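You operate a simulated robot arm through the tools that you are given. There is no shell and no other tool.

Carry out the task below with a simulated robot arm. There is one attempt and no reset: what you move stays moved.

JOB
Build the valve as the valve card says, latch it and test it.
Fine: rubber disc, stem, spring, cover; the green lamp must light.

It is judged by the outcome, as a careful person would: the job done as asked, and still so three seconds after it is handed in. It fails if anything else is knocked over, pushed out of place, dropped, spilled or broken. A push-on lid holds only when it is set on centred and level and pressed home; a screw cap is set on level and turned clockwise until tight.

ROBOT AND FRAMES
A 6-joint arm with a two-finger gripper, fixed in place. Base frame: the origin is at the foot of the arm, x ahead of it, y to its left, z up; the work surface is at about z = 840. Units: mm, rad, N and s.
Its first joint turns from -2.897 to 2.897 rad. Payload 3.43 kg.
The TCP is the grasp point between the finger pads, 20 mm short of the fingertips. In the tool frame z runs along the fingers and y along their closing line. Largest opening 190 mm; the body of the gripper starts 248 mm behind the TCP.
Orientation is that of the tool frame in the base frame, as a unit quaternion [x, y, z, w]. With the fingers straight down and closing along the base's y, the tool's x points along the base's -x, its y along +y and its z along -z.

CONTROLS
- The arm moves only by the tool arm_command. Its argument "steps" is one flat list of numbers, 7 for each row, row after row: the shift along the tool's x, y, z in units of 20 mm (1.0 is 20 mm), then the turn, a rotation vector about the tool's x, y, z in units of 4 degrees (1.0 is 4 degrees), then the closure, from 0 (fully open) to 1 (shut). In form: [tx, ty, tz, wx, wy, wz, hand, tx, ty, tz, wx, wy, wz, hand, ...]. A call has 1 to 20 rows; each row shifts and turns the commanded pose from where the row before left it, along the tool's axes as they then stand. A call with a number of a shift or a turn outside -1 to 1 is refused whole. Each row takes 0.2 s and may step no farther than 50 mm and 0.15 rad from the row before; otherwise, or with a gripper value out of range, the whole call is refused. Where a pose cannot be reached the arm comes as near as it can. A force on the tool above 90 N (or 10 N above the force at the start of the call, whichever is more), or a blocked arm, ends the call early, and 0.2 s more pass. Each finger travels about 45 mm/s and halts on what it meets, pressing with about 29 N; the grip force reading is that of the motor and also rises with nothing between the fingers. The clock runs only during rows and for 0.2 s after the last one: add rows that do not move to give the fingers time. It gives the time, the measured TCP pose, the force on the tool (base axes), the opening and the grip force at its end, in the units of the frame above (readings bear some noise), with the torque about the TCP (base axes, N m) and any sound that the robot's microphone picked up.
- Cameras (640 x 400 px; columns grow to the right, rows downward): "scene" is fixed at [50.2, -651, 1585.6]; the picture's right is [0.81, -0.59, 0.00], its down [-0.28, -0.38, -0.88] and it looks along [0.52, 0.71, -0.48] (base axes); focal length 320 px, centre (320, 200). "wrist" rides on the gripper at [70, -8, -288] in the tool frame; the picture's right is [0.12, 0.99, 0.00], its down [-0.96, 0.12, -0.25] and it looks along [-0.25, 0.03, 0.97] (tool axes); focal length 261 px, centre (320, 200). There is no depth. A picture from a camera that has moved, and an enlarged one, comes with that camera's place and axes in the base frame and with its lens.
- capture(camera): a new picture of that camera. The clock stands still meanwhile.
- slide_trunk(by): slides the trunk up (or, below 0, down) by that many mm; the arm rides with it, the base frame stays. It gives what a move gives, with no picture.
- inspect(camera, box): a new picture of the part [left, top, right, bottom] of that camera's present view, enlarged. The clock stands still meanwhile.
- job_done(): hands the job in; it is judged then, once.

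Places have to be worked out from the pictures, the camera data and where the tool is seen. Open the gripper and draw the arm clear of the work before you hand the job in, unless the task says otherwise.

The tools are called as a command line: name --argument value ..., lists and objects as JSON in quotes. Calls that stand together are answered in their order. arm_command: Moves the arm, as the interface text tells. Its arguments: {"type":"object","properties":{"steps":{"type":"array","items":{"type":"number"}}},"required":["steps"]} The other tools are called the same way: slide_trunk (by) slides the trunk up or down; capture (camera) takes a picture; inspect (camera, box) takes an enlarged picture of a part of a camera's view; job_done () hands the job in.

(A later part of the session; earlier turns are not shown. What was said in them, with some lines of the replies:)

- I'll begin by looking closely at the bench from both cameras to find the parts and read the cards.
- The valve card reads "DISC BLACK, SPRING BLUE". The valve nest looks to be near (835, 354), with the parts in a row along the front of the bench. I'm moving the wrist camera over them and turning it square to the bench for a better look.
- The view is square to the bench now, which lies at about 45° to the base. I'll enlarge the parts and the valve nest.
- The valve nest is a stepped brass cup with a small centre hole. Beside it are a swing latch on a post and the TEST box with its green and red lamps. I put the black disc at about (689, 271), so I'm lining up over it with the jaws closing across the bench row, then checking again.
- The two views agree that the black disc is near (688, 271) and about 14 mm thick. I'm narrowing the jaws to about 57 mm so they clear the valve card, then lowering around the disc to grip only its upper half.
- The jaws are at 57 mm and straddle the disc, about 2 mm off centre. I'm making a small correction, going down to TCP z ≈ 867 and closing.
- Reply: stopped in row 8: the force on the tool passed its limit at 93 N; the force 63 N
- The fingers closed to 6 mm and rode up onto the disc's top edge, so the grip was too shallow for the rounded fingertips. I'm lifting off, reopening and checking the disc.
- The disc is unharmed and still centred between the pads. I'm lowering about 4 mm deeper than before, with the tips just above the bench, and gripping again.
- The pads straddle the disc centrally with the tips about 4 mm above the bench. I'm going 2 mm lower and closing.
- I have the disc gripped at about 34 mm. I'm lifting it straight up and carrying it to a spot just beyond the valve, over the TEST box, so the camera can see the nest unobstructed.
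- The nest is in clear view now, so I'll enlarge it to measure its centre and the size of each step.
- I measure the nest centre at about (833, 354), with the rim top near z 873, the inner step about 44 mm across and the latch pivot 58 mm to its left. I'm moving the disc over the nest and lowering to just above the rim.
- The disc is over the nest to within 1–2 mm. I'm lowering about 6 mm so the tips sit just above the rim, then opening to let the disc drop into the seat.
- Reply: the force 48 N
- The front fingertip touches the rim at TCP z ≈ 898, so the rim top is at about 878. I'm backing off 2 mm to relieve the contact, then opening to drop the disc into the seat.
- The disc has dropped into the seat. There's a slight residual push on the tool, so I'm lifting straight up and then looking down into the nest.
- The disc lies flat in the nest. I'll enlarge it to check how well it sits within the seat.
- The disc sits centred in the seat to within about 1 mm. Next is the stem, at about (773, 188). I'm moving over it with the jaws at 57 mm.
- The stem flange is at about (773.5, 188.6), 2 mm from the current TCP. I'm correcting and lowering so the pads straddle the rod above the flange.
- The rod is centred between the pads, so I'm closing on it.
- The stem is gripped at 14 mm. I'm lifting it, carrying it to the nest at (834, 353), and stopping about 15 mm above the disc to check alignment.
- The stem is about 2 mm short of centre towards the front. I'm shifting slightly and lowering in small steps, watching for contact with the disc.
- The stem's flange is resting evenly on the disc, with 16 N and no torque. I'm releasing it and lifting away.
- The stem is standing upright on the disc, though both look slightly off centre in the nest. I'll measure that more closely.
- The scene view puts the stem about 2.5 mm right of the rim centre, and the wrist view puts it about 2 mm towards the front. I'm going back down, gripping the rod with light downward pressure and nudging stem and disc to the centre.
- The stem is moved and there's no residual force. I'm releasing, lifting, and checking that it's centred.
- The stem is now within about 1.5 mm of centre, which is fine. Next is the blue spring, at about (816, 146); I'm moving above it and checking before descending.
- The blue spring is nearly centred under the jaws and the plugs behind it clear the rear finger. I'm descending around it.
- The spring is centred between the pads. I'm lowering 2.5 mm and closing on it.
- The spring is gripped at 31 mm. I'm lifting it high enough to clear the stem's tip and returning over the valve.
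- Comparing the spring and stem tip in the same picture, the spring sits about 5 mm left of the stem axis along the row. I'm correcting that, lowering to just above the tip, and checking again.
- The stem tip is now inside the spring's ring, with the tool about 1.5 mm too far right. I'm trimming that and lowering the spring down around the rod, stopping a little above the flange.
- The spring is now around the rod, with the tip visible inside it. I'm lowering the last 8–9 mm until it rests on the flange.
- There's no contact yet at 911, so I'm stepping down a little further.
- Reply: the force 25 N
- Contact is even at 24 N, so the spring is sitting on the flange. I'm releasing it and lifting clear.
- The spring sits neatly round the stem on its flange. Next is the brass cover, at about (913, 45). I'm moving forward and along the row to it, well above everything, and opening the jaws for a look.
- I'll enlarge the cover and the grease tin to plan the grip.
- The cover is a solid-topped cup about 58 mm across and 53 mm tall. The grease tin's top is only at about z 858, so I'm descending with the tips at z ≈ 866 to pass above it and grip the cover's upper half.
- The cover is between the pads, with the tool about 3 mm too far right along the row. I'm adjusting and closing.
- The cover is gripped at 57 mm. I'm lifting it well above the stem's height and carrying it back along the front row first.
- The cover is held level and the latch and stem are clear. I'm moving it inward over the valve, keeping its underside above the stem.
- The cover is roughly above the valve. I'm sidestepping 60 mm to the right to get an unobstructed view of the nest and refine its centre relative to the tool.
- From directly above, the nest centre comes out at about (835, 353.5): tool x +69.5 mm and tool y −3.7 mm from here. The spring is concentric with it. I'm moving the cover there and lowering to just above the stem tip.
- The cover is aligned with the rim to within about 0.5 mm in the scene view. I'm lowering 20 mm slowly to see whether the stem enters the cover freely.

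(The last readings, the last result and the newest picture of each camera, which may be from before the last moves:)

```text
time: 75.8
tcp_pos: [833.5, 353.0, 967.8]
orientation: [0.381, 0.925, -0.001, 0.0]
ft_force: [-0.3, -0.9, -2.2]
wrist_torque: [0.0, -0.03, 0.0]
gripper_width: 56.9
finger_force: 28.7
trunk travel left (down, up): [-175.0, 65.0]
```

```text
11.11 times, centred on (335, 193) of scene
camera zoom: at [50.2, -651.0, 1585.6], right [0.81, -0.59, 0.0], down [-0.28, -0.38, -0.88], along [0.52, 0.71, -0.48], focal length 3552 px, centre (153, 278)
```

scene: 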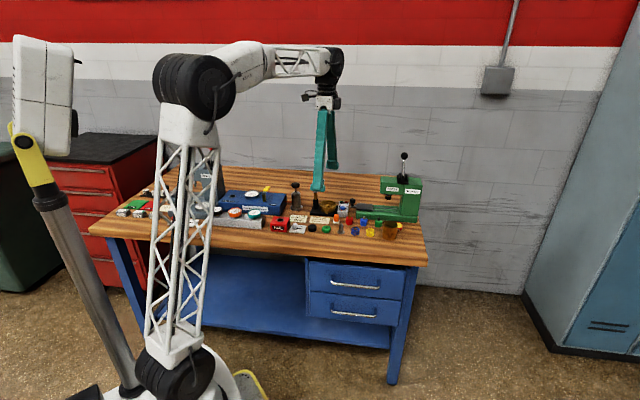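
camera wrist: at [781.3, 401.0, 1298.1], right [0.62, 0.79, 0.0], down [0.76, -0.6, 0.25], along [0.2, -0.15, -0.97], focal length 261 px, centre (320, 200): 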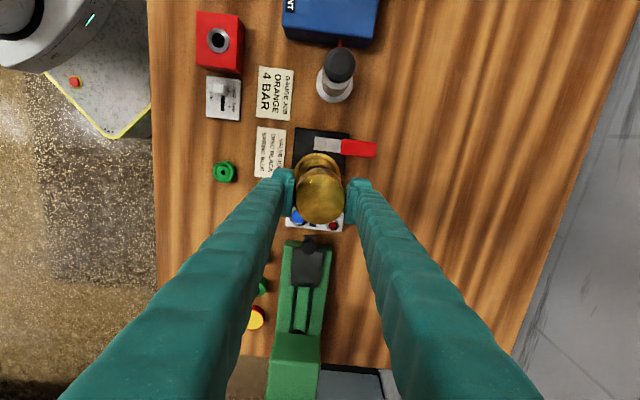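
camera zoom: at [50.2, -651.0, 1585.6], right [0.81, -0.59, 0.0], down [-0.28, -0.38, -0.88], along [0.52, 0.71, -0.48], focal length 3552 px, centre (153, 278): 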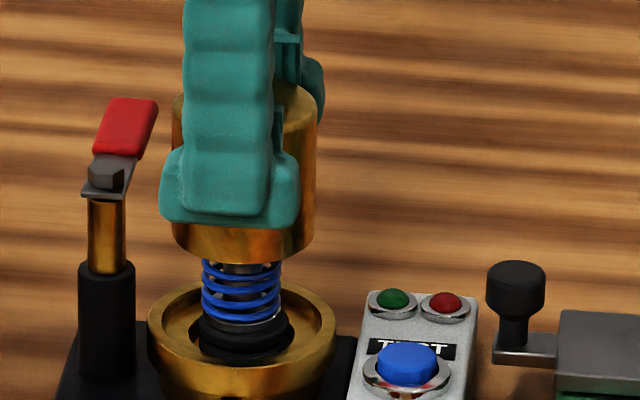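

There's no force with the cover's edge now below the stem tip, so the cover is hollow and the stem is inside. I'm continuing down.

arm_command --steps '[0, 0, 0.25, 0, 0, 0, 0.75, 0, 0, 0.25, 0, 0, 0, 0.75, 0, 0, 0.25, 0, 0, 0, 0.75, 0, 0, 0.25, 0, 0, 0, 0.75, 0, 0, 0, 0, 0, 0, 0.75, 0, 0, 0, 0, 0, 0, 0.75]'

inspect --camera "scene" --box '[315, 175, 355, 211]'

```text
time: 77.2
tcp_pos: [833.9, 353.7, 948.1]
orientation: [0.381, 0.925, -0.001, 0.001]
ft_force: [0.5, 0.7, -2.2]
wrist_torque: [-0.02, 0.04, -0.01]
gripper_width: 56.8
finger_force: 28.7
trunk travel left (down, up): [-175.0, 65.0]
```

```text
11.11 times, centred on (335, 193) of scene
camera zoom: at [50.2, -651.0, 1585.6], right [0.81, -0.59, 0.0], down [-0.28, -0.38, -0.88], along [0.52, 0.71, -0.48], focal length 3552 px, centre (153, 278)
```

zoom: 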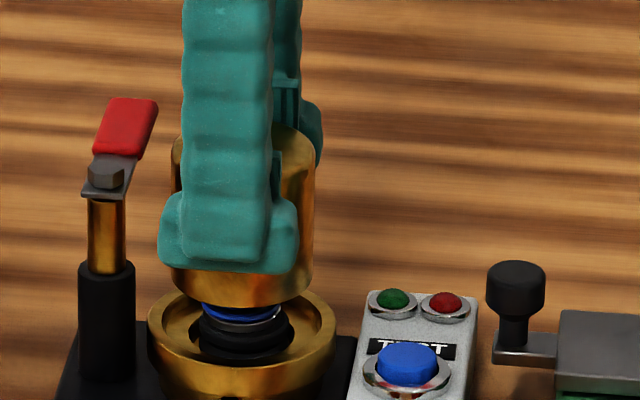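

Still free, so I'm lowering another 15 mm towards the rim.

arm_command --steps '[0, 0, 0.25, 0, 0, 0, 0.75, 0, 0, 0.25, 0, 0, 0, 0.75, 0, 0, 0.25, 0, 0, 0, 0.75, 0, 0, 0, 0, 0, 0, 0.75, 0, 0, 0, 0, 0, 0, 0.75]'

inspect --camera "scene" --box '[315, 175, 355, 211]'

```text
time: 78.4
tcp_pos: [833.0, 353.6, 932.7]
orientation: [0.381, 0.925, 0.0, 0.001]
ft_force: [0.3, -0.4, -2.1]
wrist_torque: [-0.02, 0.04, 0.0]
gripper_width: 56.8
finger_force: 29.0
trunk travel left (down, up): [-175.0, 65.0]
```

```text
11.11 times, centred on (335, 193) of scene
camera zoom: at [50.2, -651.0, 1585.6], right [0.81, -0.59, 0.0], down [-0.28, -0.38, -0.88], along [0.52, 0.71, -0.48], focal length 3552 px, centre (153, 278)
```

zoom: 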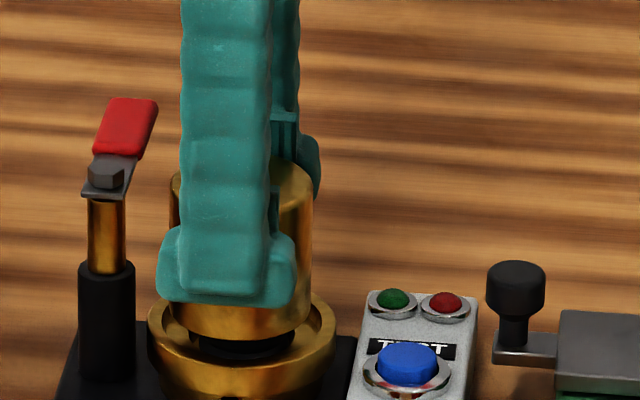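

The cover's edge is just above the rim and centred. I'm stepping down into the recess in small steps and watching the force.

arm_command --steps '[0, 0, 0.12, 0, 0, 0, 0.75, 0, 0, 0.12, 0, 0, 0, 0.75, 0, 0, 0.12, 0, 0, 0, 0.75, 0, 0, 0.1, 0, 0, 0, 0.75, 0, 0, 0, 0, 0, 0, 0.75, 0, 0, 0, 0, 0, 0, 0.75]'

inspect --camera "scene" --box '[315, 175, 355, 211]'

```text
time: 79.8
tcp_pos: [833.4, 354.0, 924.1]
orientation: [0.381, 0.924, -0.001, 0.0]
ft_force: [-0.9, 1.2, -1.8]
wrist_torque: [-0.02, -0.01, 0.04]
gripper_width: 56.8
finger_force: 28.9
trunk travel left (down, up): [-175.0, 65.0]
```

```text
11.11 times, centred on (335, 193) of scene
camera zoom: at [50.2, -651.0, 1585.6], right [0.81, -0.59, 0.0], down [-0.28, -0.38, -0.88], along [0.52, 0.71, -0.48], focal length 3552 px, centre (153, 278)
```

zoom: 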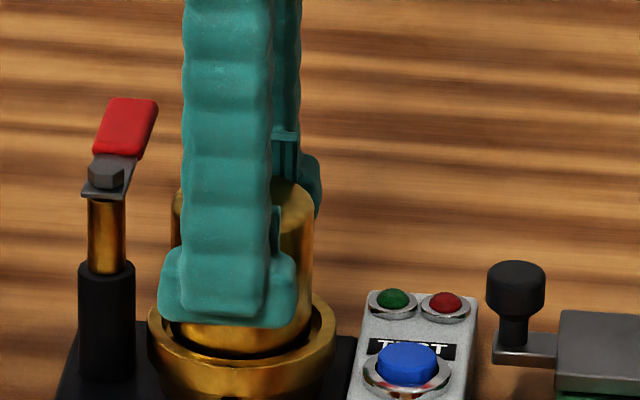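

No contact yet, and the cover is entering the recess. Continuing in small steps.

arm_command --steps '[0, 0, 0.1, 0, 0, 0, 0.75, 0, 0, 0.1, 0, 0, 0, 0.75, 0, 0, 0, 0, 0, 0, 0.75, 0, 0, 0, 0, 0, 0, 0.75]'

inspect --camera "scene" --box '[315, 175, 355, 211]'

```text
time: 80.8
tcp_pos: [833.9, 352.6, 920.1]
orientation: [0.381, 0.925, 0.0, 0.001]
ft_force: [0.0, 0.0, 3.2]
wrist_torque: [0.01, 0.07, -0.02]
gripper_width: 57.0
finger_force: 28.9
trunk travel left (down, up): [-175.0, 65.0]
```

```text
11.11 times, centred on (335, 193) of scene
camera zoom: at [50.2, -651.0, 1585.6], right [0.81, -0.59, 0.0], down [-0.28, -0.38, -0.88], along [0.52, 0.71, -0.48], focal length 3552 px, centre (153, 278)
```

zoom: 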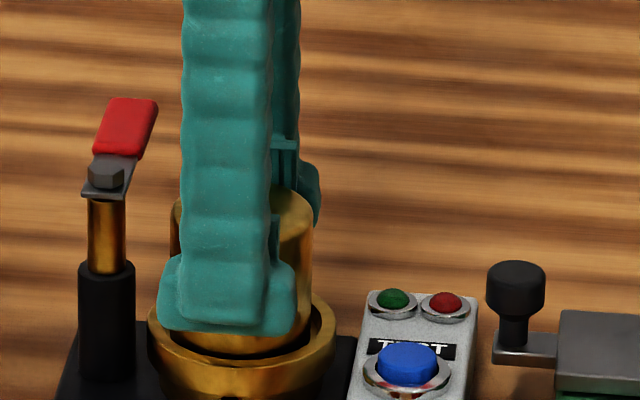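

There's a first light contact of about 5 N at TCP 920. I'm going down another 2 mm to see whether it's the spring or a hard stop.

arm_command --steps '[0, 0, 0.05, 0, 0, 0, 0.75, 0, 0, 0.05, 0, 0, 0, 0.75, 0, 0, 0, 0, 0, 0, 0.75, 0, 0, 0, 0, 0, 0, 0.75]'

```text
time: 81.8
tcp_pos: [833.0, 354.6, 919.2]
orientation: [0.381, 0.924, -0.001, 0.002]
ft_force: [-0.9, -1.1, 22.4]
wrist_torque: [-0.06, 0.0, 0.03]
gripper_width: 57.1
finger_force: 29.1
trunk travel left (down, up): [-175.0, 65.0]
```

The force went to 22 N over about 1 mm, so the cover is down on a firm stop with its edge inside the recess. I'm releasing and checking whether it stays level.

arm_command --steps '[0, 0, -0.04, 0, 0, 0, 0.75, 0, 0, 0, 0, 0, 0, 0.68, 0, 0, 0, 0, 0, 0, 0.62, 0, 0, 0, 0, 0, 0, 0.62, 0, 0, 0, 0, 0, 0, 0.62]'

inspect --camera "scene" --box '[315, 175, 355, 211]'

inspect --camera "wrist" --box '[250, 110, 390, 230]'

```text
time: 83.0
tcp_pos: [833.0, 353.6, 918.9]
orientation: [0.381, 0.925, 0.0, 0.001]
ft_force: [0.5, -0.5, -0.7]
wrist_torque: [0.0, -0.01, 0.02]
gripper_width: 72.3
finger_force: 0.0
trunk travel left (down, up): [-175.0, 65.0]
```

```text
11.11 times, centred on (335, 193) of scene
camera zoom: at [50.2, -651.0, 1585.6], right [0.81, -0.59, 0.0], down [-0.28, -0.38, -0.88], along [0.52, 0.71, -0.48], focal length 3552 px, centre (153, 278)
```

zoom: 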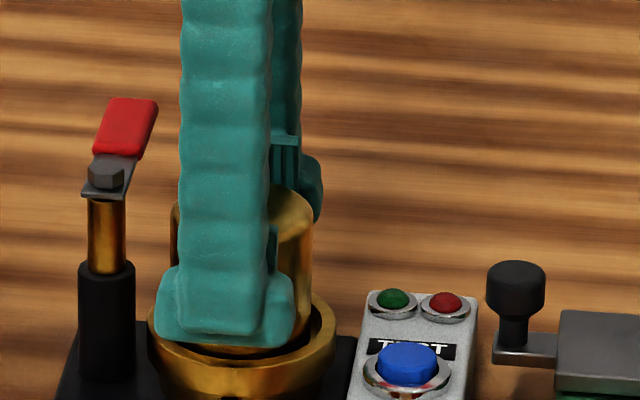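

```text
3.33 times, centred on (320, 170) of wrist
camera zoom: at [776.6, 397.6, 1205.6], right [0.62, 0.79, 0.0], down [0.76, -0.6, 0.25], along [0.2, -0.15, -0.97], focal length 869 px, centre (320, 300)
```

zoom: 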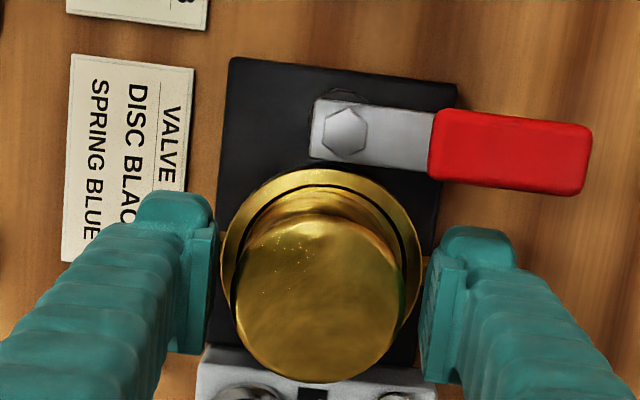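

The cover stayed put. I'm raising the open gripper straight up clear of it and inspecting the assembly.

arm_command --steps '[0, 0, -0.8, 0, 0, 0, 0.62, 0, 0, -0.8, 0, 0, 0, 0.62, 0, 0, -0.8, 0, 0, 0, 0.62, 0, 0, -0.8, 0, 0, 0, 0.62, 0, 0, -0.8, 0, 0, 0, 0.62, 0, 0, -0.8, 0, 0, 0, 0.62, 0, 0, 0, 0, 0, 0, 0.62]'

inspect --camera "scene" --box '[315, 175, 355, 211]'

inspect --camera "wrist" --box '[250, 90, 430, 230]'

```text
time: 84.6
tcp_pos: [832.5, 354.0, 1015.3]
orientation: [0.382, 0.924, -0.001, 0.0]
ft_force: [0.1, -0.3, 0.5]
wrist_torque: [0.01, 0.0, 0.04]
gripper_width: 72.1
finger_force: 0.1
trunk travel left (down, up): [-175.0, 65.0]
```

```text
11.11 times, centred on (335, 193) of scene
camera zoom: at [50.2, -651.0, 1585.6], right [0.81, -0.59, 0.0], down [-0.28, -0.38, -0.88], along [0.52, 0.71, -0.48], focal length 3552 px, centre (153, 278)
```

zoom: 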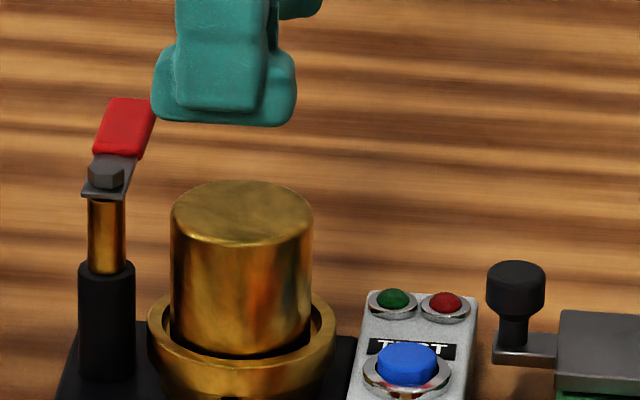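

```text
2.86 times, centred on (340, 160) of wrist
camera zoom: at [775.0, 397.6, 1301.9], right [0.62, 0.79, 0.0], down [0.76, -0.6, 0.25], along [0.2, -0.15, -0.97], focal length 745 px, centre (263, 314)
```

zoom: 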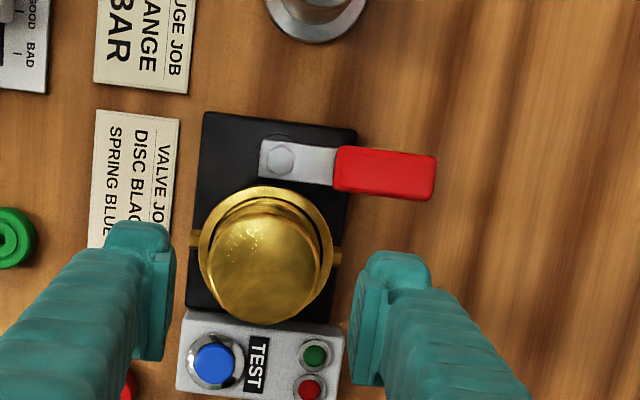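

The cover sits level and centred in the recess. Next I'll look closely at the latch arm and handle to plan swinging it over the cover.

inspect --camera "scene" --box '[320, 182, 345, 202]'

inspect --camera "wrist" --box '[310, 110, 370, 160]'

```text
16.00 times, centred on (332, 192) of scene
camera zoom: at [50.2, -651.0, 1585.6], right [0.81, -0.59, 0.0], down [-0.28, -0.38, -0.88], along [0.52, 0.71, -0.48], focal length 5114 px, centre (120, 328)
```

zoom: 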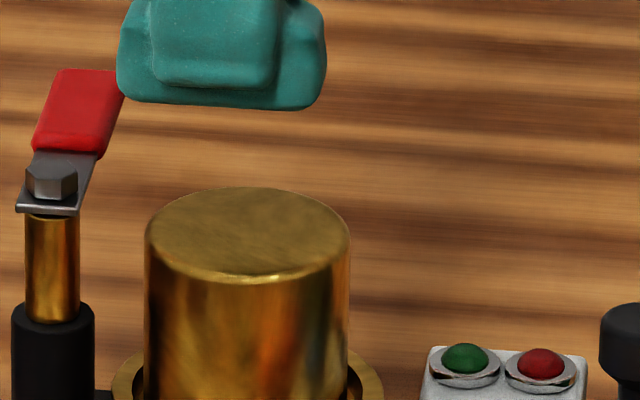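

```text
8.00 times, centred on (340, 135) of wrist
camera zoom: at [775.0, 397.6, 1301.9], right [0.62, 0.79, 0.0], down [0.76, -0.6, 0.25], along [0.2, -0.15, -0.97], focal length 2085 px, centre (160, 720)
```

zoom: 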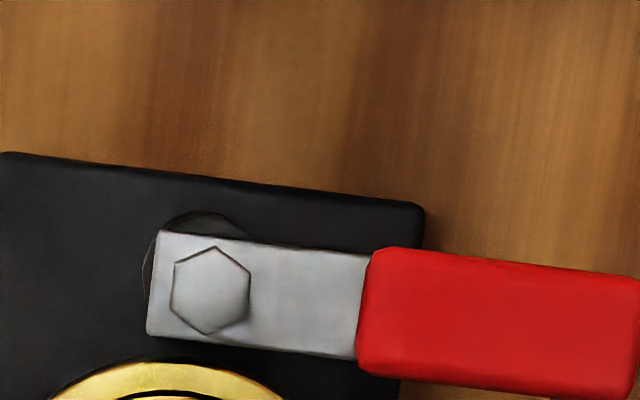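

The latch is a flat swing arm, with its red grip about 6–8 mm above the cover top, pivoting 58 mm left of the valve centre. I'm closing the fingers and moving to the left side of the handle at a safe height, ready to push it round over the cover.

arm_command --steps '[0.85, 0.525, 0, 0, 0, 0, 1, 0.85, 0.525, 0, 0, 0, 0, 1, 0.85, 0.525, 0, 0, 0, 0, 1, 0.85, 0.525, 0, 0, 0, 0, 1, 0.85, 0.525, 0, 0, 0, 0, 1, 0.85, 0.525, 0, 0, 0, 0, 1, 0, 0, 0, 0, 0, 0, 1, 0, 0, 0, 0, 0, 0, 1]'

capture --camera "wrist"

inspect --camera "scene" --box '[300, 150, 370, 215]'

```text
time: 86.4
tcp_pos: [806.4, 470.3, 1013.0]
orientation: [0.381, 0.925, 0.0, 0.001]
ft_force: [-0.1, 0.2, 0.1]
wrist_torque: [-0.04, 0.01, -0.03]
gripper_width: 0.1
finger_force: 28.7
trunk travel left (down, up): [-175.0, 65.0]
```

```text
taken
camera wrist: at [748.6, 514.4, 1300.6], right [0.62, 0.79, 0.0], down [0.76, -0.6, 0.25], along [0.2, -0.15, -0.97], focal length 261 px, centre (320, 200)
```

wrist: 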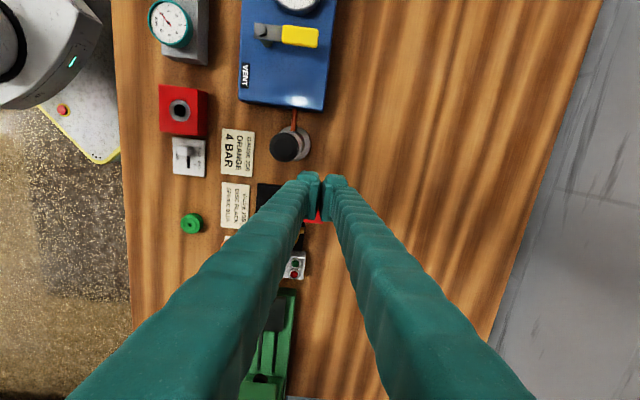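

```text
6.15 times, centred on (335, 182) of scene
camera zoom: at [50.2, -651.0, 1585.6], right [0.81, -0.59, 0.0], down [-0.28, -0.38, -0.88], along [0.52, 0.71, -0.48], focal length 1967 px, centre (228, 308)
```

zoom: 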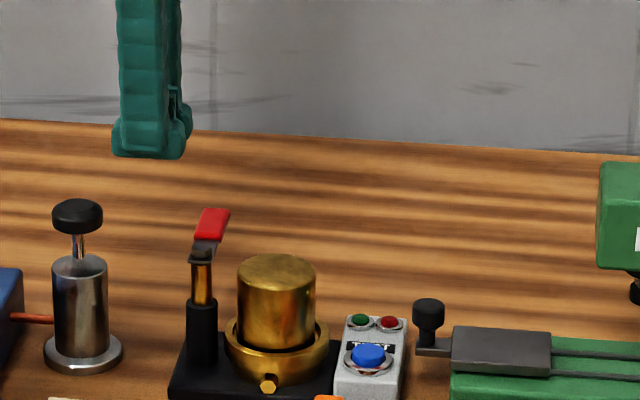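

The spot is clear and I'm at r ≈ −44, d ≈ 63 mm from the pivot. I'm lowering beside the handle to TCP z ≈ 954.

arm_command --steps '[0, 0, 0.74, 0, 0, 0, 1, 0, 0, 0.74, 0, 0, 0, 1, 0, 0, 0.74, 0, 0, 0, 1, 0, 0, 0.74, 0, 0, 0, 1, 0, 0, 0, 0, 0, 0, 1]'

inspect --camera "wrist" --box '[240, 110, 400, 250]'

inspect --camera "scene" --box '[315, 165, 365, 210]'

```text
time: 87.6
tcp_pos: [806.5, 469.6, 955.1]
orientation: [0.381, 0.925, 0.0, 0.002]
ft_force: [-0.3, 0.2, 0.6]
wrist_torque: [0.0, 0.02, -0.01]
gripper_width: 0.0
finger_force: 29.5
trunk travel left (down, up): [-175.0, 65.0]
```

```text
2.86 times, centred on (320, 180) of wrist
camera zoom: at [749.1, 513.9, 1242.1], right [0.62, 0.79, 0.0], down [0.76, -0.6, 0.25], along [0.2, -0.15, -0.97], focal length 745 px, centre (320, 257)
```

zoom: 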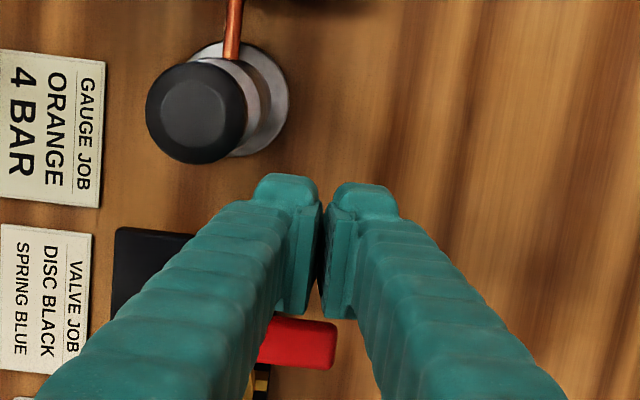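

```text
8.89 times, centred on (340, 188) of scene
camera zoom: at [50.2, -651.0, 1585.6], right [0.81, -0.59, 0.0], down [-0.28, -0.38, -0.88], along [0.52, 0.71, -0.48], focal length 2841 px, centre (142, 311)
```

zoom: 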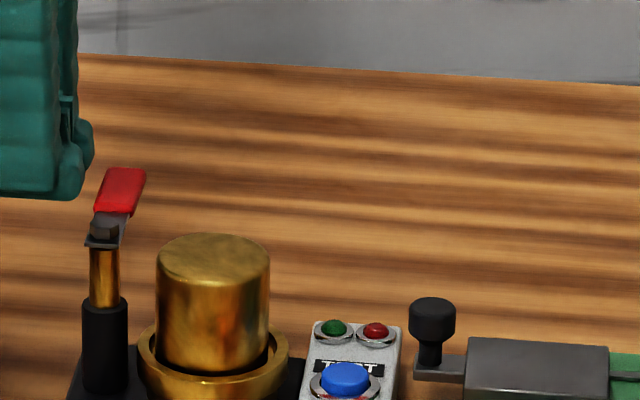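

The closed fingers are beside the handle with the tips at about z 935, below the grip's top and above the cover. I'm beginning the push: first touching the handle, then swinging it roughly 15–20°.

arm_command --steps '[-0.27, -0.02, 0, 0, 0, 0, 1, -0.27, -0.02, 0, 0, 0, 0, 1, -0.28, 0.12, 0, 0, 0, 0, 1, -0.28, 0.12, 0, 0, 0, 0, 1, -0.35, 0, 0, 0, 0, 0, 1, 0, 0, 0, 0, 0, 0, 1]'

inspect --camera "scene" --box '[315, 165, 365, 210]'

inspect --camera "wrist" --box '[240, 110, 400, 250]'

```text
time: 89.0
tcp_pos: [828.3, 451.1, 955.0]
orientation: [0.381, 0.925, -0.001, 0.0]
ft_force: [0.5, -0.5, -0.2]
wrist_torque: [0.04, 0.0, -0.02]
gripper_width: 0.1
finger_force: 28.7
trunk travel left (down, up): [-175.0, 65.0]
```

```text
8.89 times, centred on (340, 188) of scene
camera zoom: at [50.2, -651.0, 1585.6], right [0.81, -0.59, 0.0], down [-0.28, -0.38, -0.88], along [0.52, 0.71, -0.48], focal length 2841 px, centre (142, 311)
```

zoom: 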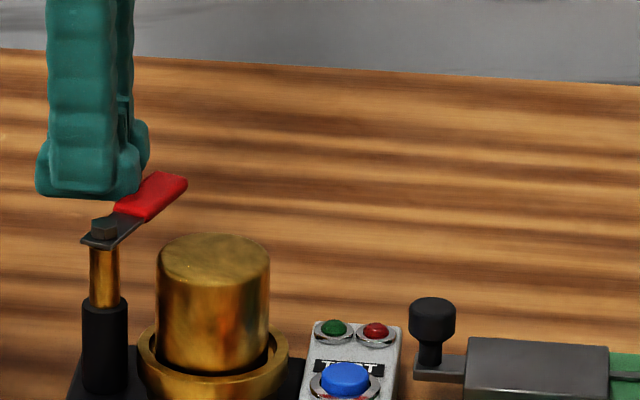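

```text
2.86 times, centred on (320, 180) of wrist
camera zoom: at [772.6, 496.1, 1242.1], right [0.62, 0.79, 0.0], down [0.76, -0.6, 0.25], along [0.2, -0.15, -0.97], focal length 745 px, centre (320, 257)
```

zoom: 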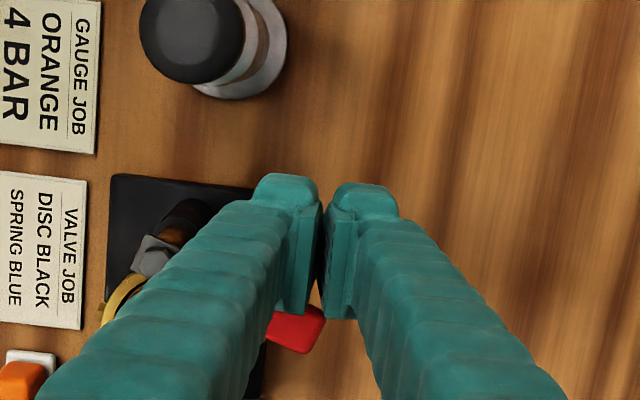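

The handle has swung about 30° with almost no resistance. I'm continuing along the arc.

arm_command --steps '[-0.47, -0.075, 0, 0, 0, 0, 1, -0.47, -0.075, 0, 0, 0, 0, 1, -0.35, -0.22, 0, 0, 0, 0, 1, -0.35, -0.22, 0, 0, 0, 0, 1, 0, 0, 0, 0, 0, 0, 1]'

inspect --camera "scene" --box '[315, 165, 365, 210]'

inspect --camera "wrist" --box '[240, 110, 400, 250]'

```text
time: 90.2
tcp_pos: [845.1, 420.5, 955.4]
orientation: [0.381, 0.925, 0.0, 0.001]
ft_force: [0.1, 0.4, 0.1]
wrist_torque: [0.01, 0.01, -0.02]
gripper_width: 0.2
finger_force: 29.0
trunk travel left (down, up): [-175.0, 65.0]
```

```text
8.89 times, centred on (340, 188) of scene
camera zoom: at [50.2, -651.0, 1585.6], right [0.81, -0.59, 0.0], down [-0.28, -0.38, -0.88], along [0.52, 0.71, -0.48], focal length 2841 px, centre (142, 311)
```

zoom: 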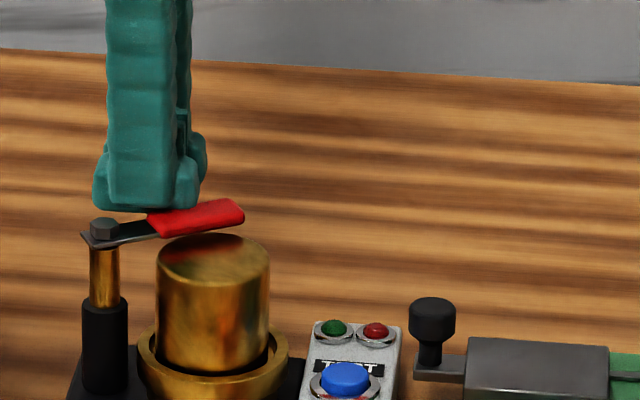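

```text
2.86 times, centred on (320, 180) of wrist
camera zoom: at [787.1, 465.1, 1242.2], right [0.62, 0.79, 0.0], down [0.76, -0.6, 0.25], along [0.2, -0.15, -0.97], focal length 745 px, centre (320, 257)
```

zoom: 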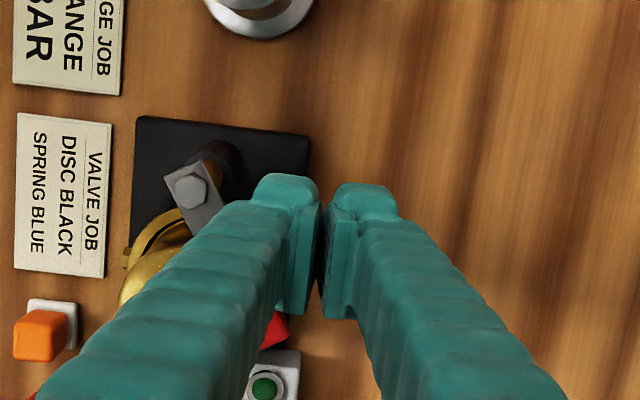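

The handle is now about 60–65° round and clears the cover's top edge. I'm continuing towards the valve centre line in smaller steps.

arm_command --steps '[-0.23, -0.32, 0, 0, 0, 0, 1, -0.23, -0.32, 0, 0, 0, 0, 1, -0.1, -0.25, 0, 0, 0, 0, 1, 0, 0, 0, 0, 0, 0, 1]'

inspect --camera "scene" --box '[315, 165, 365, 210]'

inspect --camera "wrist" --box '[240, 110, 400, 250]'

```text
time: 91.2
tcp_pos: [839.0, 399.2, 954.8]
orientation: [0.381, 0.925, -0.001, 0.0]
ft_force: [0.9, 0.1, 0.8]
wrist_torque: [0.02, 0.01, -0.01]
gripper_width: 0.1
finger_force: 29.3
trunk travel left (down, up): [-175.0, 65.0]
```

```text
8.89 times, centred on (340, 188) of scene
camera zoom: at [50.2, -651.0, 1585.6], right [0.81, -0.59, 0.0], down [-0.28, -0.38, -0.88], along [0.52, 0.71, -0.48], focal length 2841 px, centre (142, 311)
```

zoom: 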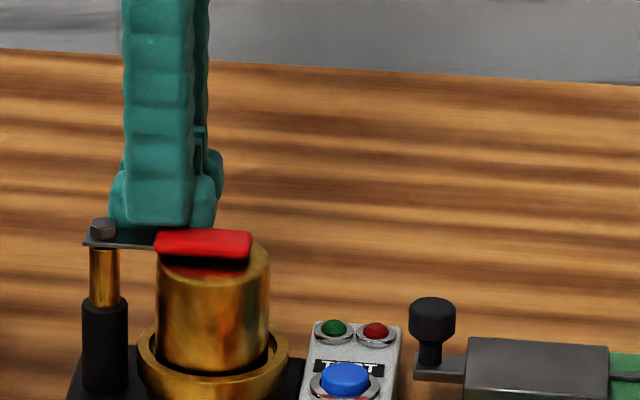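

```text
2.86 times, centred on (320, 180) of wrist
camera zoom: at [782.2, 444.2, 1241.5], right [0.62, 0.79, 0.0], down [0.76, -0.6, 0.25], along [0.2, -0.15, -0.97], focal length 745 px, centre (320, 257)
```

zoom: 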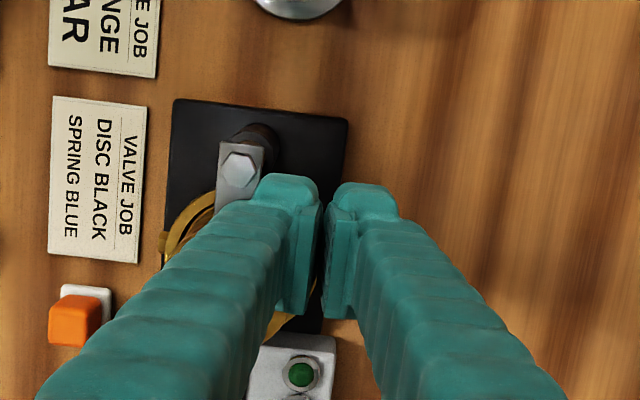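

The arm is about 80° round, nearly over the cover's centre. I'm pushing the last bit gently and watching for a stop or detent.

arm_command --steps '[0, -0.2, 0, 0, 0, 0, 1, 0, -0.2, 0, 0, 0, 0, 1, 0, -0.1, 0, 0, 0, 0, 1, 0, 0, 0, 0, 0, 0, 1]'

inspect --camera "scene" --box '[315, 165, 365, 210]'

inspect --camera "wrist" --box '[240, 110, 400, 250]'

```text
time: 92.2
tcp_pos: [836.7, 397.3, 954.8]
orientation: [0.382, 0.924, 0.002, 0.004]
ft_force: [59.4, 41.8, 13.0]
wrist_torque: [0.29, -0.5, -0.34]
gripper_width: 0.0
finger_force: 28.9
trunk travel left (down, up): [-175.0, 65.0]
```

```text
8.89 times, centred on (340, 188) of scene
camera zoom: at [50.2, -651.0, 1585.6], right [0.81, -0.59, 0.0], down [-0.28, -0.38, -0.88], along [0.52, 0.71, -0.48], focal length 2841 px, centre (142, 311)
```

zoom: 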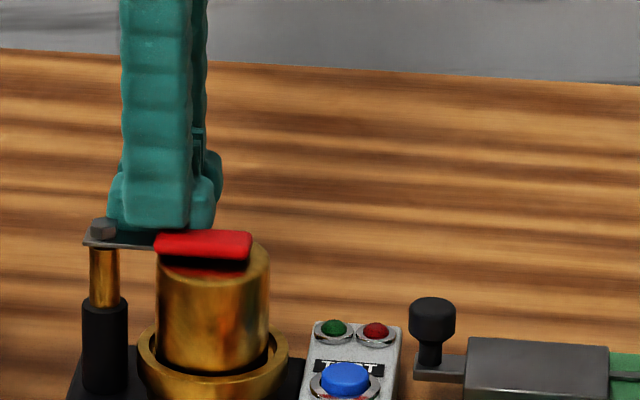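

```text
2.86 times, centred on (320, 180) of wrist
camera zoom: at [777.6, 440.8, 1241.8], right [0.61, 0.79, 0.01], down [0.76, -0.6, 0.25], along [0.2, -0.15, -0.97], focal length 745 px, centre (320, 257)
```

zoom: 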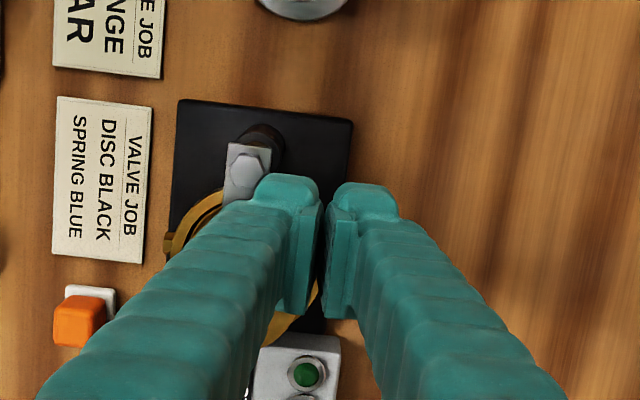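

A firm 70 N stop at handle height shows the latch has reached its end position, lying straight over the cover. I'm backing off in the opposite direction and raising clear to inspect.

arm_command --steps '[0, 0.25, 0, 0, 0, 0, 1, 0, 0.5, 0, 0, 0, 0, 1, 0, 0.9, 0, 0, 0, 0, 1, 0, 0, -0.9, 0, 0, 0, 1, 0, 0, -0.9, 0, 0, 0, 1, 0, 0, -0.9, 0, 0, 0, 1, 0, 0, -0.9, 0, 0, 0, 1, 0, 0, 0, 0, 0, 0, 1]'

inspect --camera "scene" --box '[315, 175, 365, 215]'

inspect --camera "wrist" --box '[220, 130, 400, 290]'

```text
time: 94.0
tcp_pos: [856.4, 417.1, 1027.1]
orientation: [0.381, 0.925, 0.0, 0.001]
ft_force: [0.0, -0.2, 0.6]
wrist_torque: [0.03, 0.0, -0.03]
gripper_width: 0.0
finger_force: 29.1
trunk travel left (down, up): [-175.0, 65.0]
```

```text
10.00 times, centred on (340, 195) of scene
camera zoom: at [50.2, -651.0, 1585.6], right [0.81, -0.59, 0.0], down [-0.28, -0.38, -0.88], along [0.52, 0.71, -0.48], focal length 3196 px, centre (120, 250)
```

zoom: 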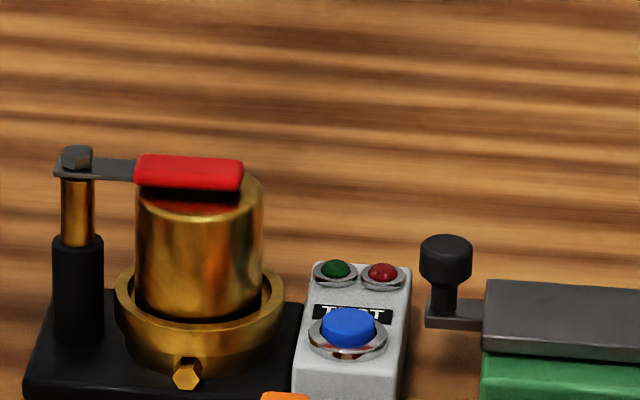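

```text
2.50 times, centred on (310, 210) of wrist
camera zoom: at [798.3, 461.2, 1314.4], right [0.62, 0.79, 0.0], down [0.76, -0.6, 0.25], along [0.2, -0.15, -0.97], focal length 652 px, centre (345, 175)
```

zoom: 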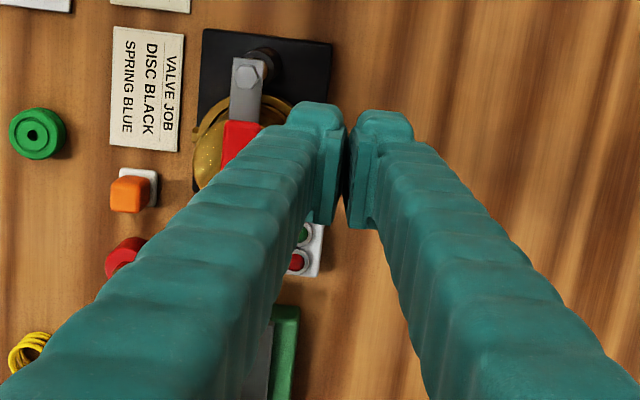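

The latch arm rests across the top of the cover. Before testing I'm moving the tool past the TEST box so the camera looks straight down on the valve, latch and button.

arm_command --steps '[-0.9925, -0.525, 0, 0, 0, 0, 1, -0.9925, -0.525, 0, 0, 0, 0, 1, -0.9925, -0.525, 0, 0, 0, 0, 1, -0.9925, -0.525, 0, 0, 0, 0, 1, -0.9925, -0.525, 0, 0, 0, 0, 1, -0.9925, -0.525, 0, 0, 0, 0, 1, -0.9925, -0.525, 0, 0, 0, 0, 1, -0.9925, -0.525, 0, 0, 0, 0, 1, 0, 0, 0, 0, 0, 0, 1]'

capture --camera "wrist"

inspect --camera "wrist" --box '[250, 30, 410, 170]'

inspect --camera "scene" --box '[315, 180, 355, 212]'

```text
time: 96.0
tcp_pos: [908.6, 245.5, 1028.2]
orientation: [0.381, 0.924, 0.0, 0.0]
ft_force: [0.2, 0.1, 0.1]
wrist_torque: [0.0, 0.04, 0.0]
gripper_width: 0.1
finger_force: 28.7
trunk travel left (down, up): [-175.0, 65.0]
```

```text
taken
camera wrist: at [852.3, 289.5, 1315.4], right [0.61, 0.79, 0.0], down [0.76, -0.6, 0.25], along [0.2, -0.15, -0.97], focal length 261 px, centre (320, 200)
```

wrist: 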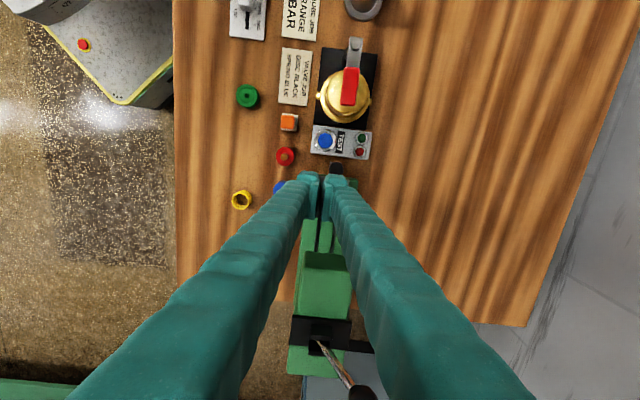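

```text
2.86 times, centred on (330, 100) of wrist
camera zoom: at [852.3, 289.5, 1315.4], right [0.61, 0.79, 0.0], down [0.76, -0.6, 0.25], along [0.2, -0.15, -0.97], focal length 745 px, centre (291, 486)
```

zoom: 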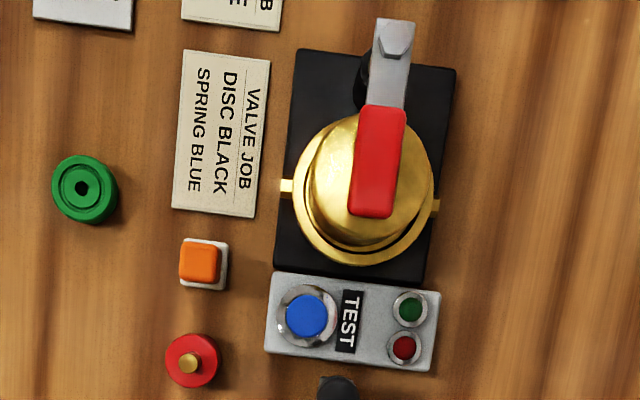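

```text
12.50 times, centred on (335, 196) of scene
camera zoom: at [50.2, -651.0, 1585.6], right [0.81, -0.59, 0.0], down [-0.28, -0.38, -0.88], along [0.52, 0.71, -0.48], focal length 3996 px, centre (132, 250)
```

zoom: 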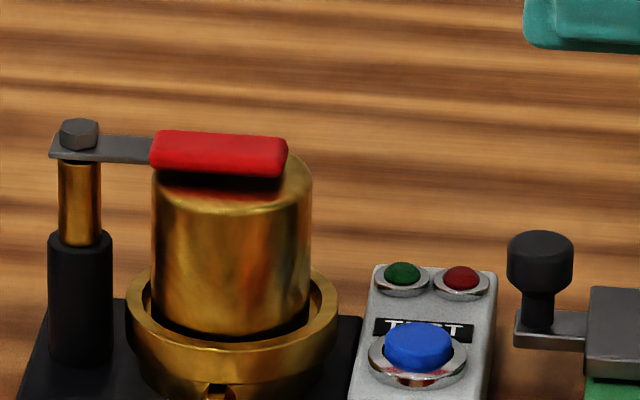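

The latch is aligned over the cover. The TEST button is at about (868, 287), roughly 58 mm back along the row from the tool. I'll press it with the closed fingertips, offset slightly so they clear the rim and the press knob, and first lower to just above it.

arm_command --steps '[0.766, -0.06, 0, 0, 0, 0, 1, 0.766, -0.06, 0, 0, 0, 0, 1, 0.766, -0.06, 0, 0, 0, 0, 1, 0.766, -0.06, 0, 0, 0, 0, 1, 0, 0, 0.9, 0, 0, 0, 1, 0, 0, 0.9, 0, 0, 0, 1, 0, 0, 0.9, 0, 0, 0, 1, 0, 0, 0.9, 0, 0, 0, 1, 0, 0, 0.9, 0, 0, 0, 1, 0, 0, 0.9, 0, 0, 0, 1, 0, 0, 0, 0, 0, 0, 1, 0, 0, 0, 0, 0, 0, 1]'

inspect --camera "scene" --box '[320, 180, 370, 220]'

inspect --camera "wrist" --box '[250, 110, 390, 250]'

```text
time: 98.6
tcp_pos: [862.1, 285.4, 917.9]
orientation: [0.381, 0.924, -0.001, 0.001]
ft_force: [0.3, -0.2, -0.3]
wrist_torque: [-0.01, 0.03, -0.02]
gripper_width: 0.0
finger_force: 29.1
trunk travel left (down, up): [-175.0, 65.0]
```

```text
10.00 times, centred on (345, 200) of scene
camera zoom: at [50.2, -651.0, 1585.6], right [0.81, -0.59, 0.0], down [-0.28, -0.38, -0.88], along [0.52, 0.71, -0.48], focal length 3196 px, centre (70, 200)
```

zoom: 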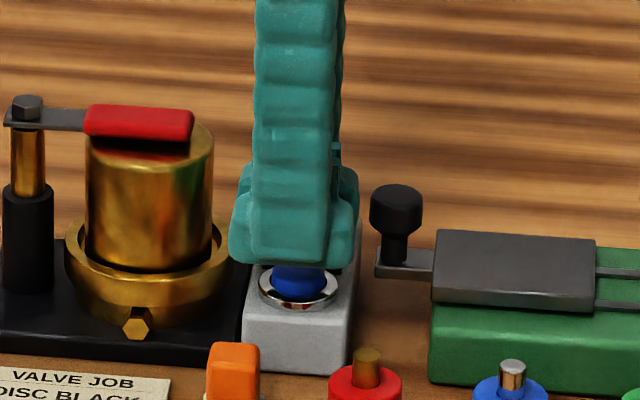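

```text
2.86 times, centred on (320, 180) of wrist
camera zoom: at [804.8, 329.3, 1205.7], right [0.62, 0.79, 0.0], down [0.76, -0.6, 0.25], along [0.2, -0.15, -0.97], focal length 745 px, centre (320, 257)
```

zoom: 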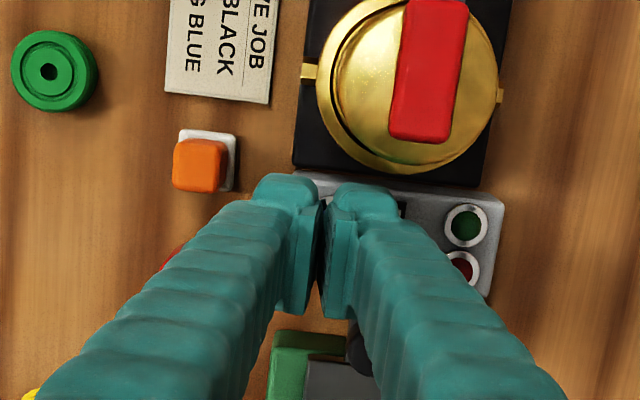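

The fingertips are right over the blue button with small clearances to the rim and the press knob. I'm shifting 1.5 mm away from the rim and pressing down slowly.

arm_command --steps '[-0.075, 0, 0.3, 0, 0, 0, 1, 0, 0, 0.3, 0, 0, 0, 1, 0, 0, 0.1, 0, 0, 0, 1, 0, 0, 0, 0, 0, 0, 1]'

inspect --camera "scene" --box '[320, 180, 370, 220]'

```text
time: 99.6
tcp_pos: [863.8, 283.4, 904.5]
orientation: [0.381, 0.925, 0.0, 0.002]
ft_force: [0.2, -0.1, 0.0]
wrist_torque: [0.01, 0.01, 0.04]
gripper_width: 0.1
finger_force: 28.8
trunk travel left (down, up): [-175.0, 65.0]
```

```text
10.00 times, centred on (345, 200) of scene
camera zoom: at [50.2, -651.0, 1585.6], right [0.81, -0.59, 0.0], down [-0.28, -0.38, -0.88], along [0.52, 0.71, -0.48], focal length 3196 px, centre (70, 200)
```

zoom: 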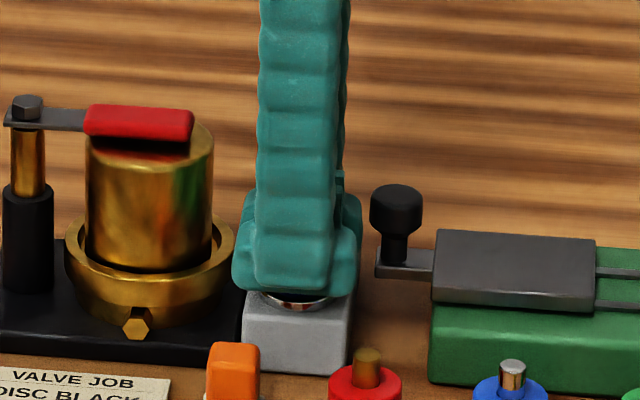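

The tip is at about z 884 with no contact yet. I'm pressing further in small increments and watching the force and the lamps.

arm_command --steps '[0, 0, 0.1, 0, 0, 0, 1, 0, 0, 0.1, 0, 0, 0, 1, 0, 0, 0, 0, 0, 0, 1]'

inspect --camera "wrist" --box '[330, 150, 400, 220]'

```text
time: 100.4
tcp_pos: [863.1, 283.7, 900.8]
orientation: [0.381, 0.925, -0.001, 0.0]
ft_force: [-0.8, 0.9, 0.6]
wrist_torque: [0.02, 0.01, -0.01]
gripper_width: 0.0
finger_force: 29.1
trunk travel left (down, up): [-175.0, 65.0]
```

```text
5.71 times, centred on (365, 185) of wrist
camera zoom: at [806.2, 327.9, 1187.9], right [0.62, 0.79, 0.0], down [0.76, -0.6, 0.25], along [0.2, -0.15, -0.97], focal length 1489 px, centre (63, 286)
```

zoom: 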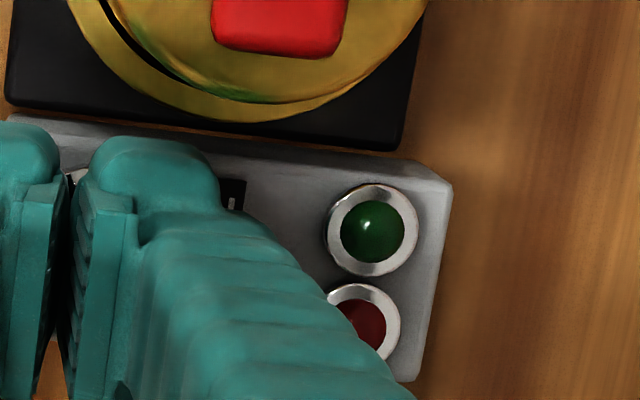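

Still no contact at tip z ≈ 881 and the lamps are off. Pressing a bit further.

arm_command --steps '[0, 0, 0.1, 0, 0, 0, 1, 0, 0, 0.1, 0, 0, 0, 1, 0, 0, 0, 0, 0, 0, 1]'

inspect --camera "wrist" --box '[330, 150, 400, 220]'

inspect --camera "scene" --box '[320, 180, 370, 220]'

```text
time: 101.2
tcp_pos: [862.8, 283.9, 897.5]
orientation: [0.382, 0.924, -0.001, 0.001]
ft_force: [2.2, 1.9, 10.0]
wrist_torque: [0.11, -0.13, -0.01]
gripper_width: 0.0
finger_force: 29.3
trunk travel left (down, up): [-175.0, 65.0]
heard: click
```

```text
5.71 times, centred on (365, 185) of wrist
camera zoom: at [805.9, 327.8, 1184.3], right [0.62, 0.79, 0.0], down [0.76, -0.6, 0.25], along [0.2, -0.15, -0.97], focal length 1489 px, centre (63, 286)
```

zoom: 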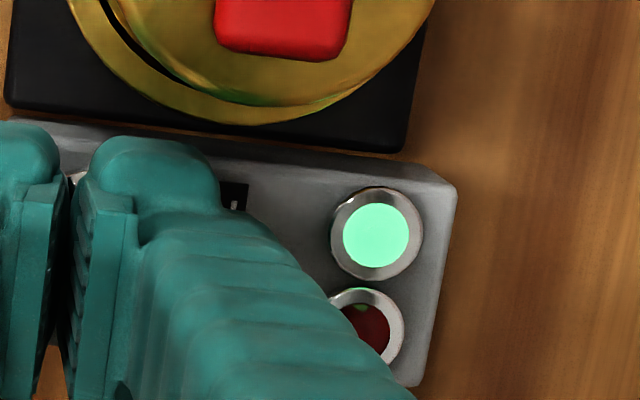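

```text
10.00 times, centred on (345, 200) of scene
camera zoom: at [50.2, -651.0, 1585.6], right [0.81, -0.59, 0.0], down [-0.28, -0.38, -0.88], along [0.52, 0.71, -0.48], focal length 3196 px, centre (70, 200)
```

zoom: 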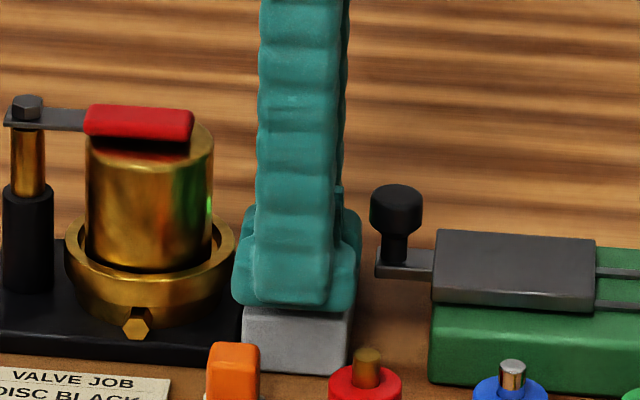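

The button clicked and the green lamp is lit. I'm raising straight up off the button and checking whether the lamp stays on.

arm_command --steps '[0, 0, -0.3, 0, 0, 0, 1, 0, 0, -0.8, 0, 0, 0, 1, 0, 0, -0.9, 0, 0, 0, 1, 0, 0, -0.9, 0, 0, 0, 1, 0, 0, -0.9, 0, 0, 0, 1, 0, 0, -0.9, 0, 0, 0, 1, 0, 0, -0.9, 0, 0, 0, 1, 0, 0, 0, 0, 0, 0, 1]'

inspect --camera "scene" --box '[320, 180, 370, 220]'

capture --camera "wrist"

```text
time: 103.0
tcp_pos: [863.6, 283.4, 1007.8]
orientation: [0.381, 0.924, -0.001, 0.001]
ft_force: [-0.5, -0.1, -0.3]
wrist_torque: [0.0, -0.04, -0.02]
gripper_width: 0.2
finger_force: 28.7
trunk travel left (down, up): [-175.0, 65.0]
```

```text
10.00 times, centred on (345, 200) of scene
camera zoom: at [50.2, -651.0, 1585.6], right [0.81, -0.59, 0.0], down [-0.28, -0.38, -0.88], along [0.52, 0.71, -0.48], focal length 3196 px, centre (70, 200)
```

zoom: 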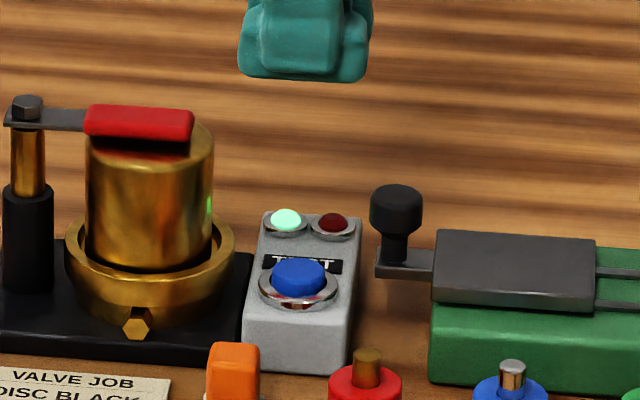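

```text
taken
camera wrist: at [806.1, 327.9, 1295.7], right [0.62, 0.79, 0.0], down [0.76, -0.6, 0.25], along [0.2, -0.15, -0.97], focal length 261 px, centre (320, 200)
```

wrist: 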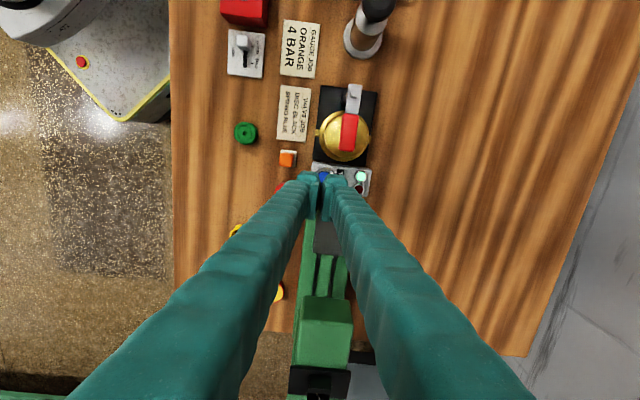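

The green lamp stays lit, the latch is across the cover and nothing else has moved. I'm raising, withdrawing towards the start position and opening the gripper.

arm_command --steps '[0, 0, -1, 0, 0, 0, 1, 0, 0, -1, 0, 0, 0, 1, 0, 0, -1, 0, 0, 0, 1, 0, 0, -1, 0, 0, 0, 1, 0, 0, -1, 0, 0, 0, 1, 0, 0, -1, 0, 0, 0, 1, 0, 0, -1, 0, 0, 0, 1, 0.98, -0.46, -0.2, 0, 0, 0, 1, 0.98, -0.46, -0.2, 0, 0, 0, 1, 0.98, -0.46, -0.2, 0, 0, 0, 1, 0.98, -0.46, -0.2, 0, 0, 0, 0.8, 0.98, -0.46, -0.2, 0, 0, 0, 0.7, 0.98, -0.46, -0.2, 0, 0, 0, 0.6, 0.98, -0.46, -0.2, 0, 0, 0, 0.5, 0.98, -0.46, 0, 0, 0, 0, 0.4, 0.98, -0.46, 0, 0, 0, 0, 0.3, 0.98, -0.46, 0, 0, 0, 0, 0.2, 0.98, -0.46, 0, 0, 0, 0, 0, 0, 0, 0, 0, 0, 0, 0, 0, 0, 0, 0, 0, 0, 0]'

capture --camera "scene"

inspect --camera "scene" --box '[260, 170, 440, 250]'

inspect --camera "scene" --box '[320, 180, 370, 220]'

```text
time: 107.2
tcp_pos: [638.8, 365.5, 1176.0]
orientation: [0.381, 0.924, 0.0, 0.001]
ft_force: [-0.1, -0.6, 0.2]
wrist_torque: [-0.01, 0.02, -0.02]
gripper_width: 187.4
finger_force: 0.1
trunk travel left (down, up): [-175.0, 65.0]
```

```text
taken
```

scene: 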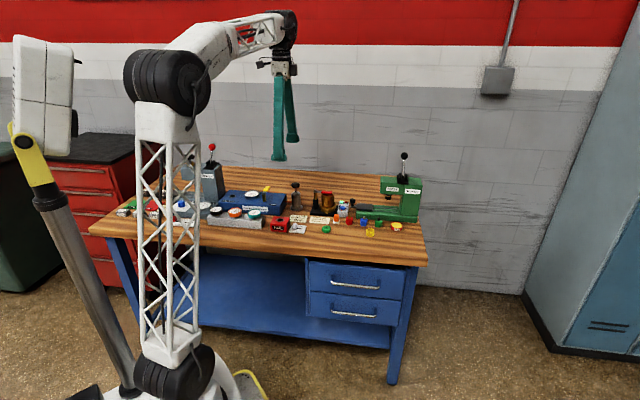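

```text
3.56 times, centred on (350, 210) of scene
camera zoom: at [50.2, -651.0, 1585.6], right [0.81, -0.59, 0.0], down [-0.28, -0.38, -0.88], along [0.52, 0.71, -0.48], focal length 1136 px, centre (213, 164)
```

zoom: 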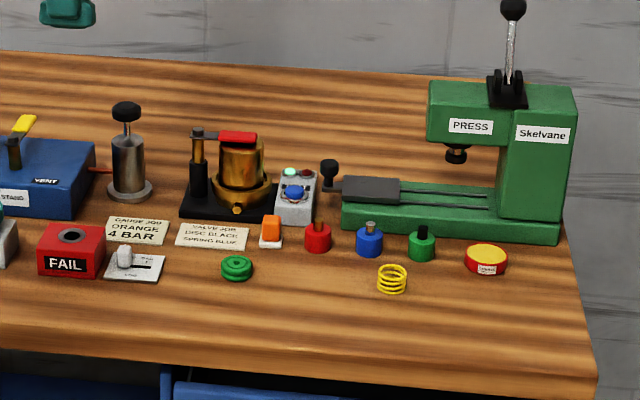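

```text
10.00 times, centred on (345, 200) of scene
camera zoom: at [50.2, -651.0, 1585.6], right [0.81, -0.59, 0.0], down [-0.28, -0.38, -0.88], along [0.52, 0.71, -0.48], focal length 3196 px, centre (70, 200)
```

zoom: 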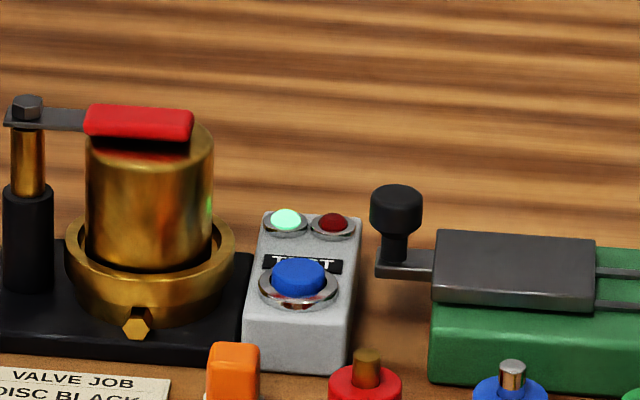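

The valve is assembled with the black disc, stem, blue spring and cover, the latch is closed over it, and the green lamp is still lit. Everything else is where it started and the open gripper is well clear, so I'm handing the job in.

job_done

```text
The job is handed in.
```

I built the valve as its card says, with the black disc, stem, blue spring and cover. The latch is swung over the cover to its stop. I pressed TEST once: it clicked, the green lamp lit, and it was still lit when I handed the job in.

- **Disc grip:** My first grip on the black disc was too shallow, and the fingers pressed down on its top at up to about 93 N. It looked unharmed, so I gripped it lower and used it.
- **Latch gap:** In the camera views the latch arm sits about 6–8 mm above the cover top. It lies over the cover but doesn't look to be pressing on it.

Nothing else on the bench looked moved. The gripper was open and the arm clear at hand-in.
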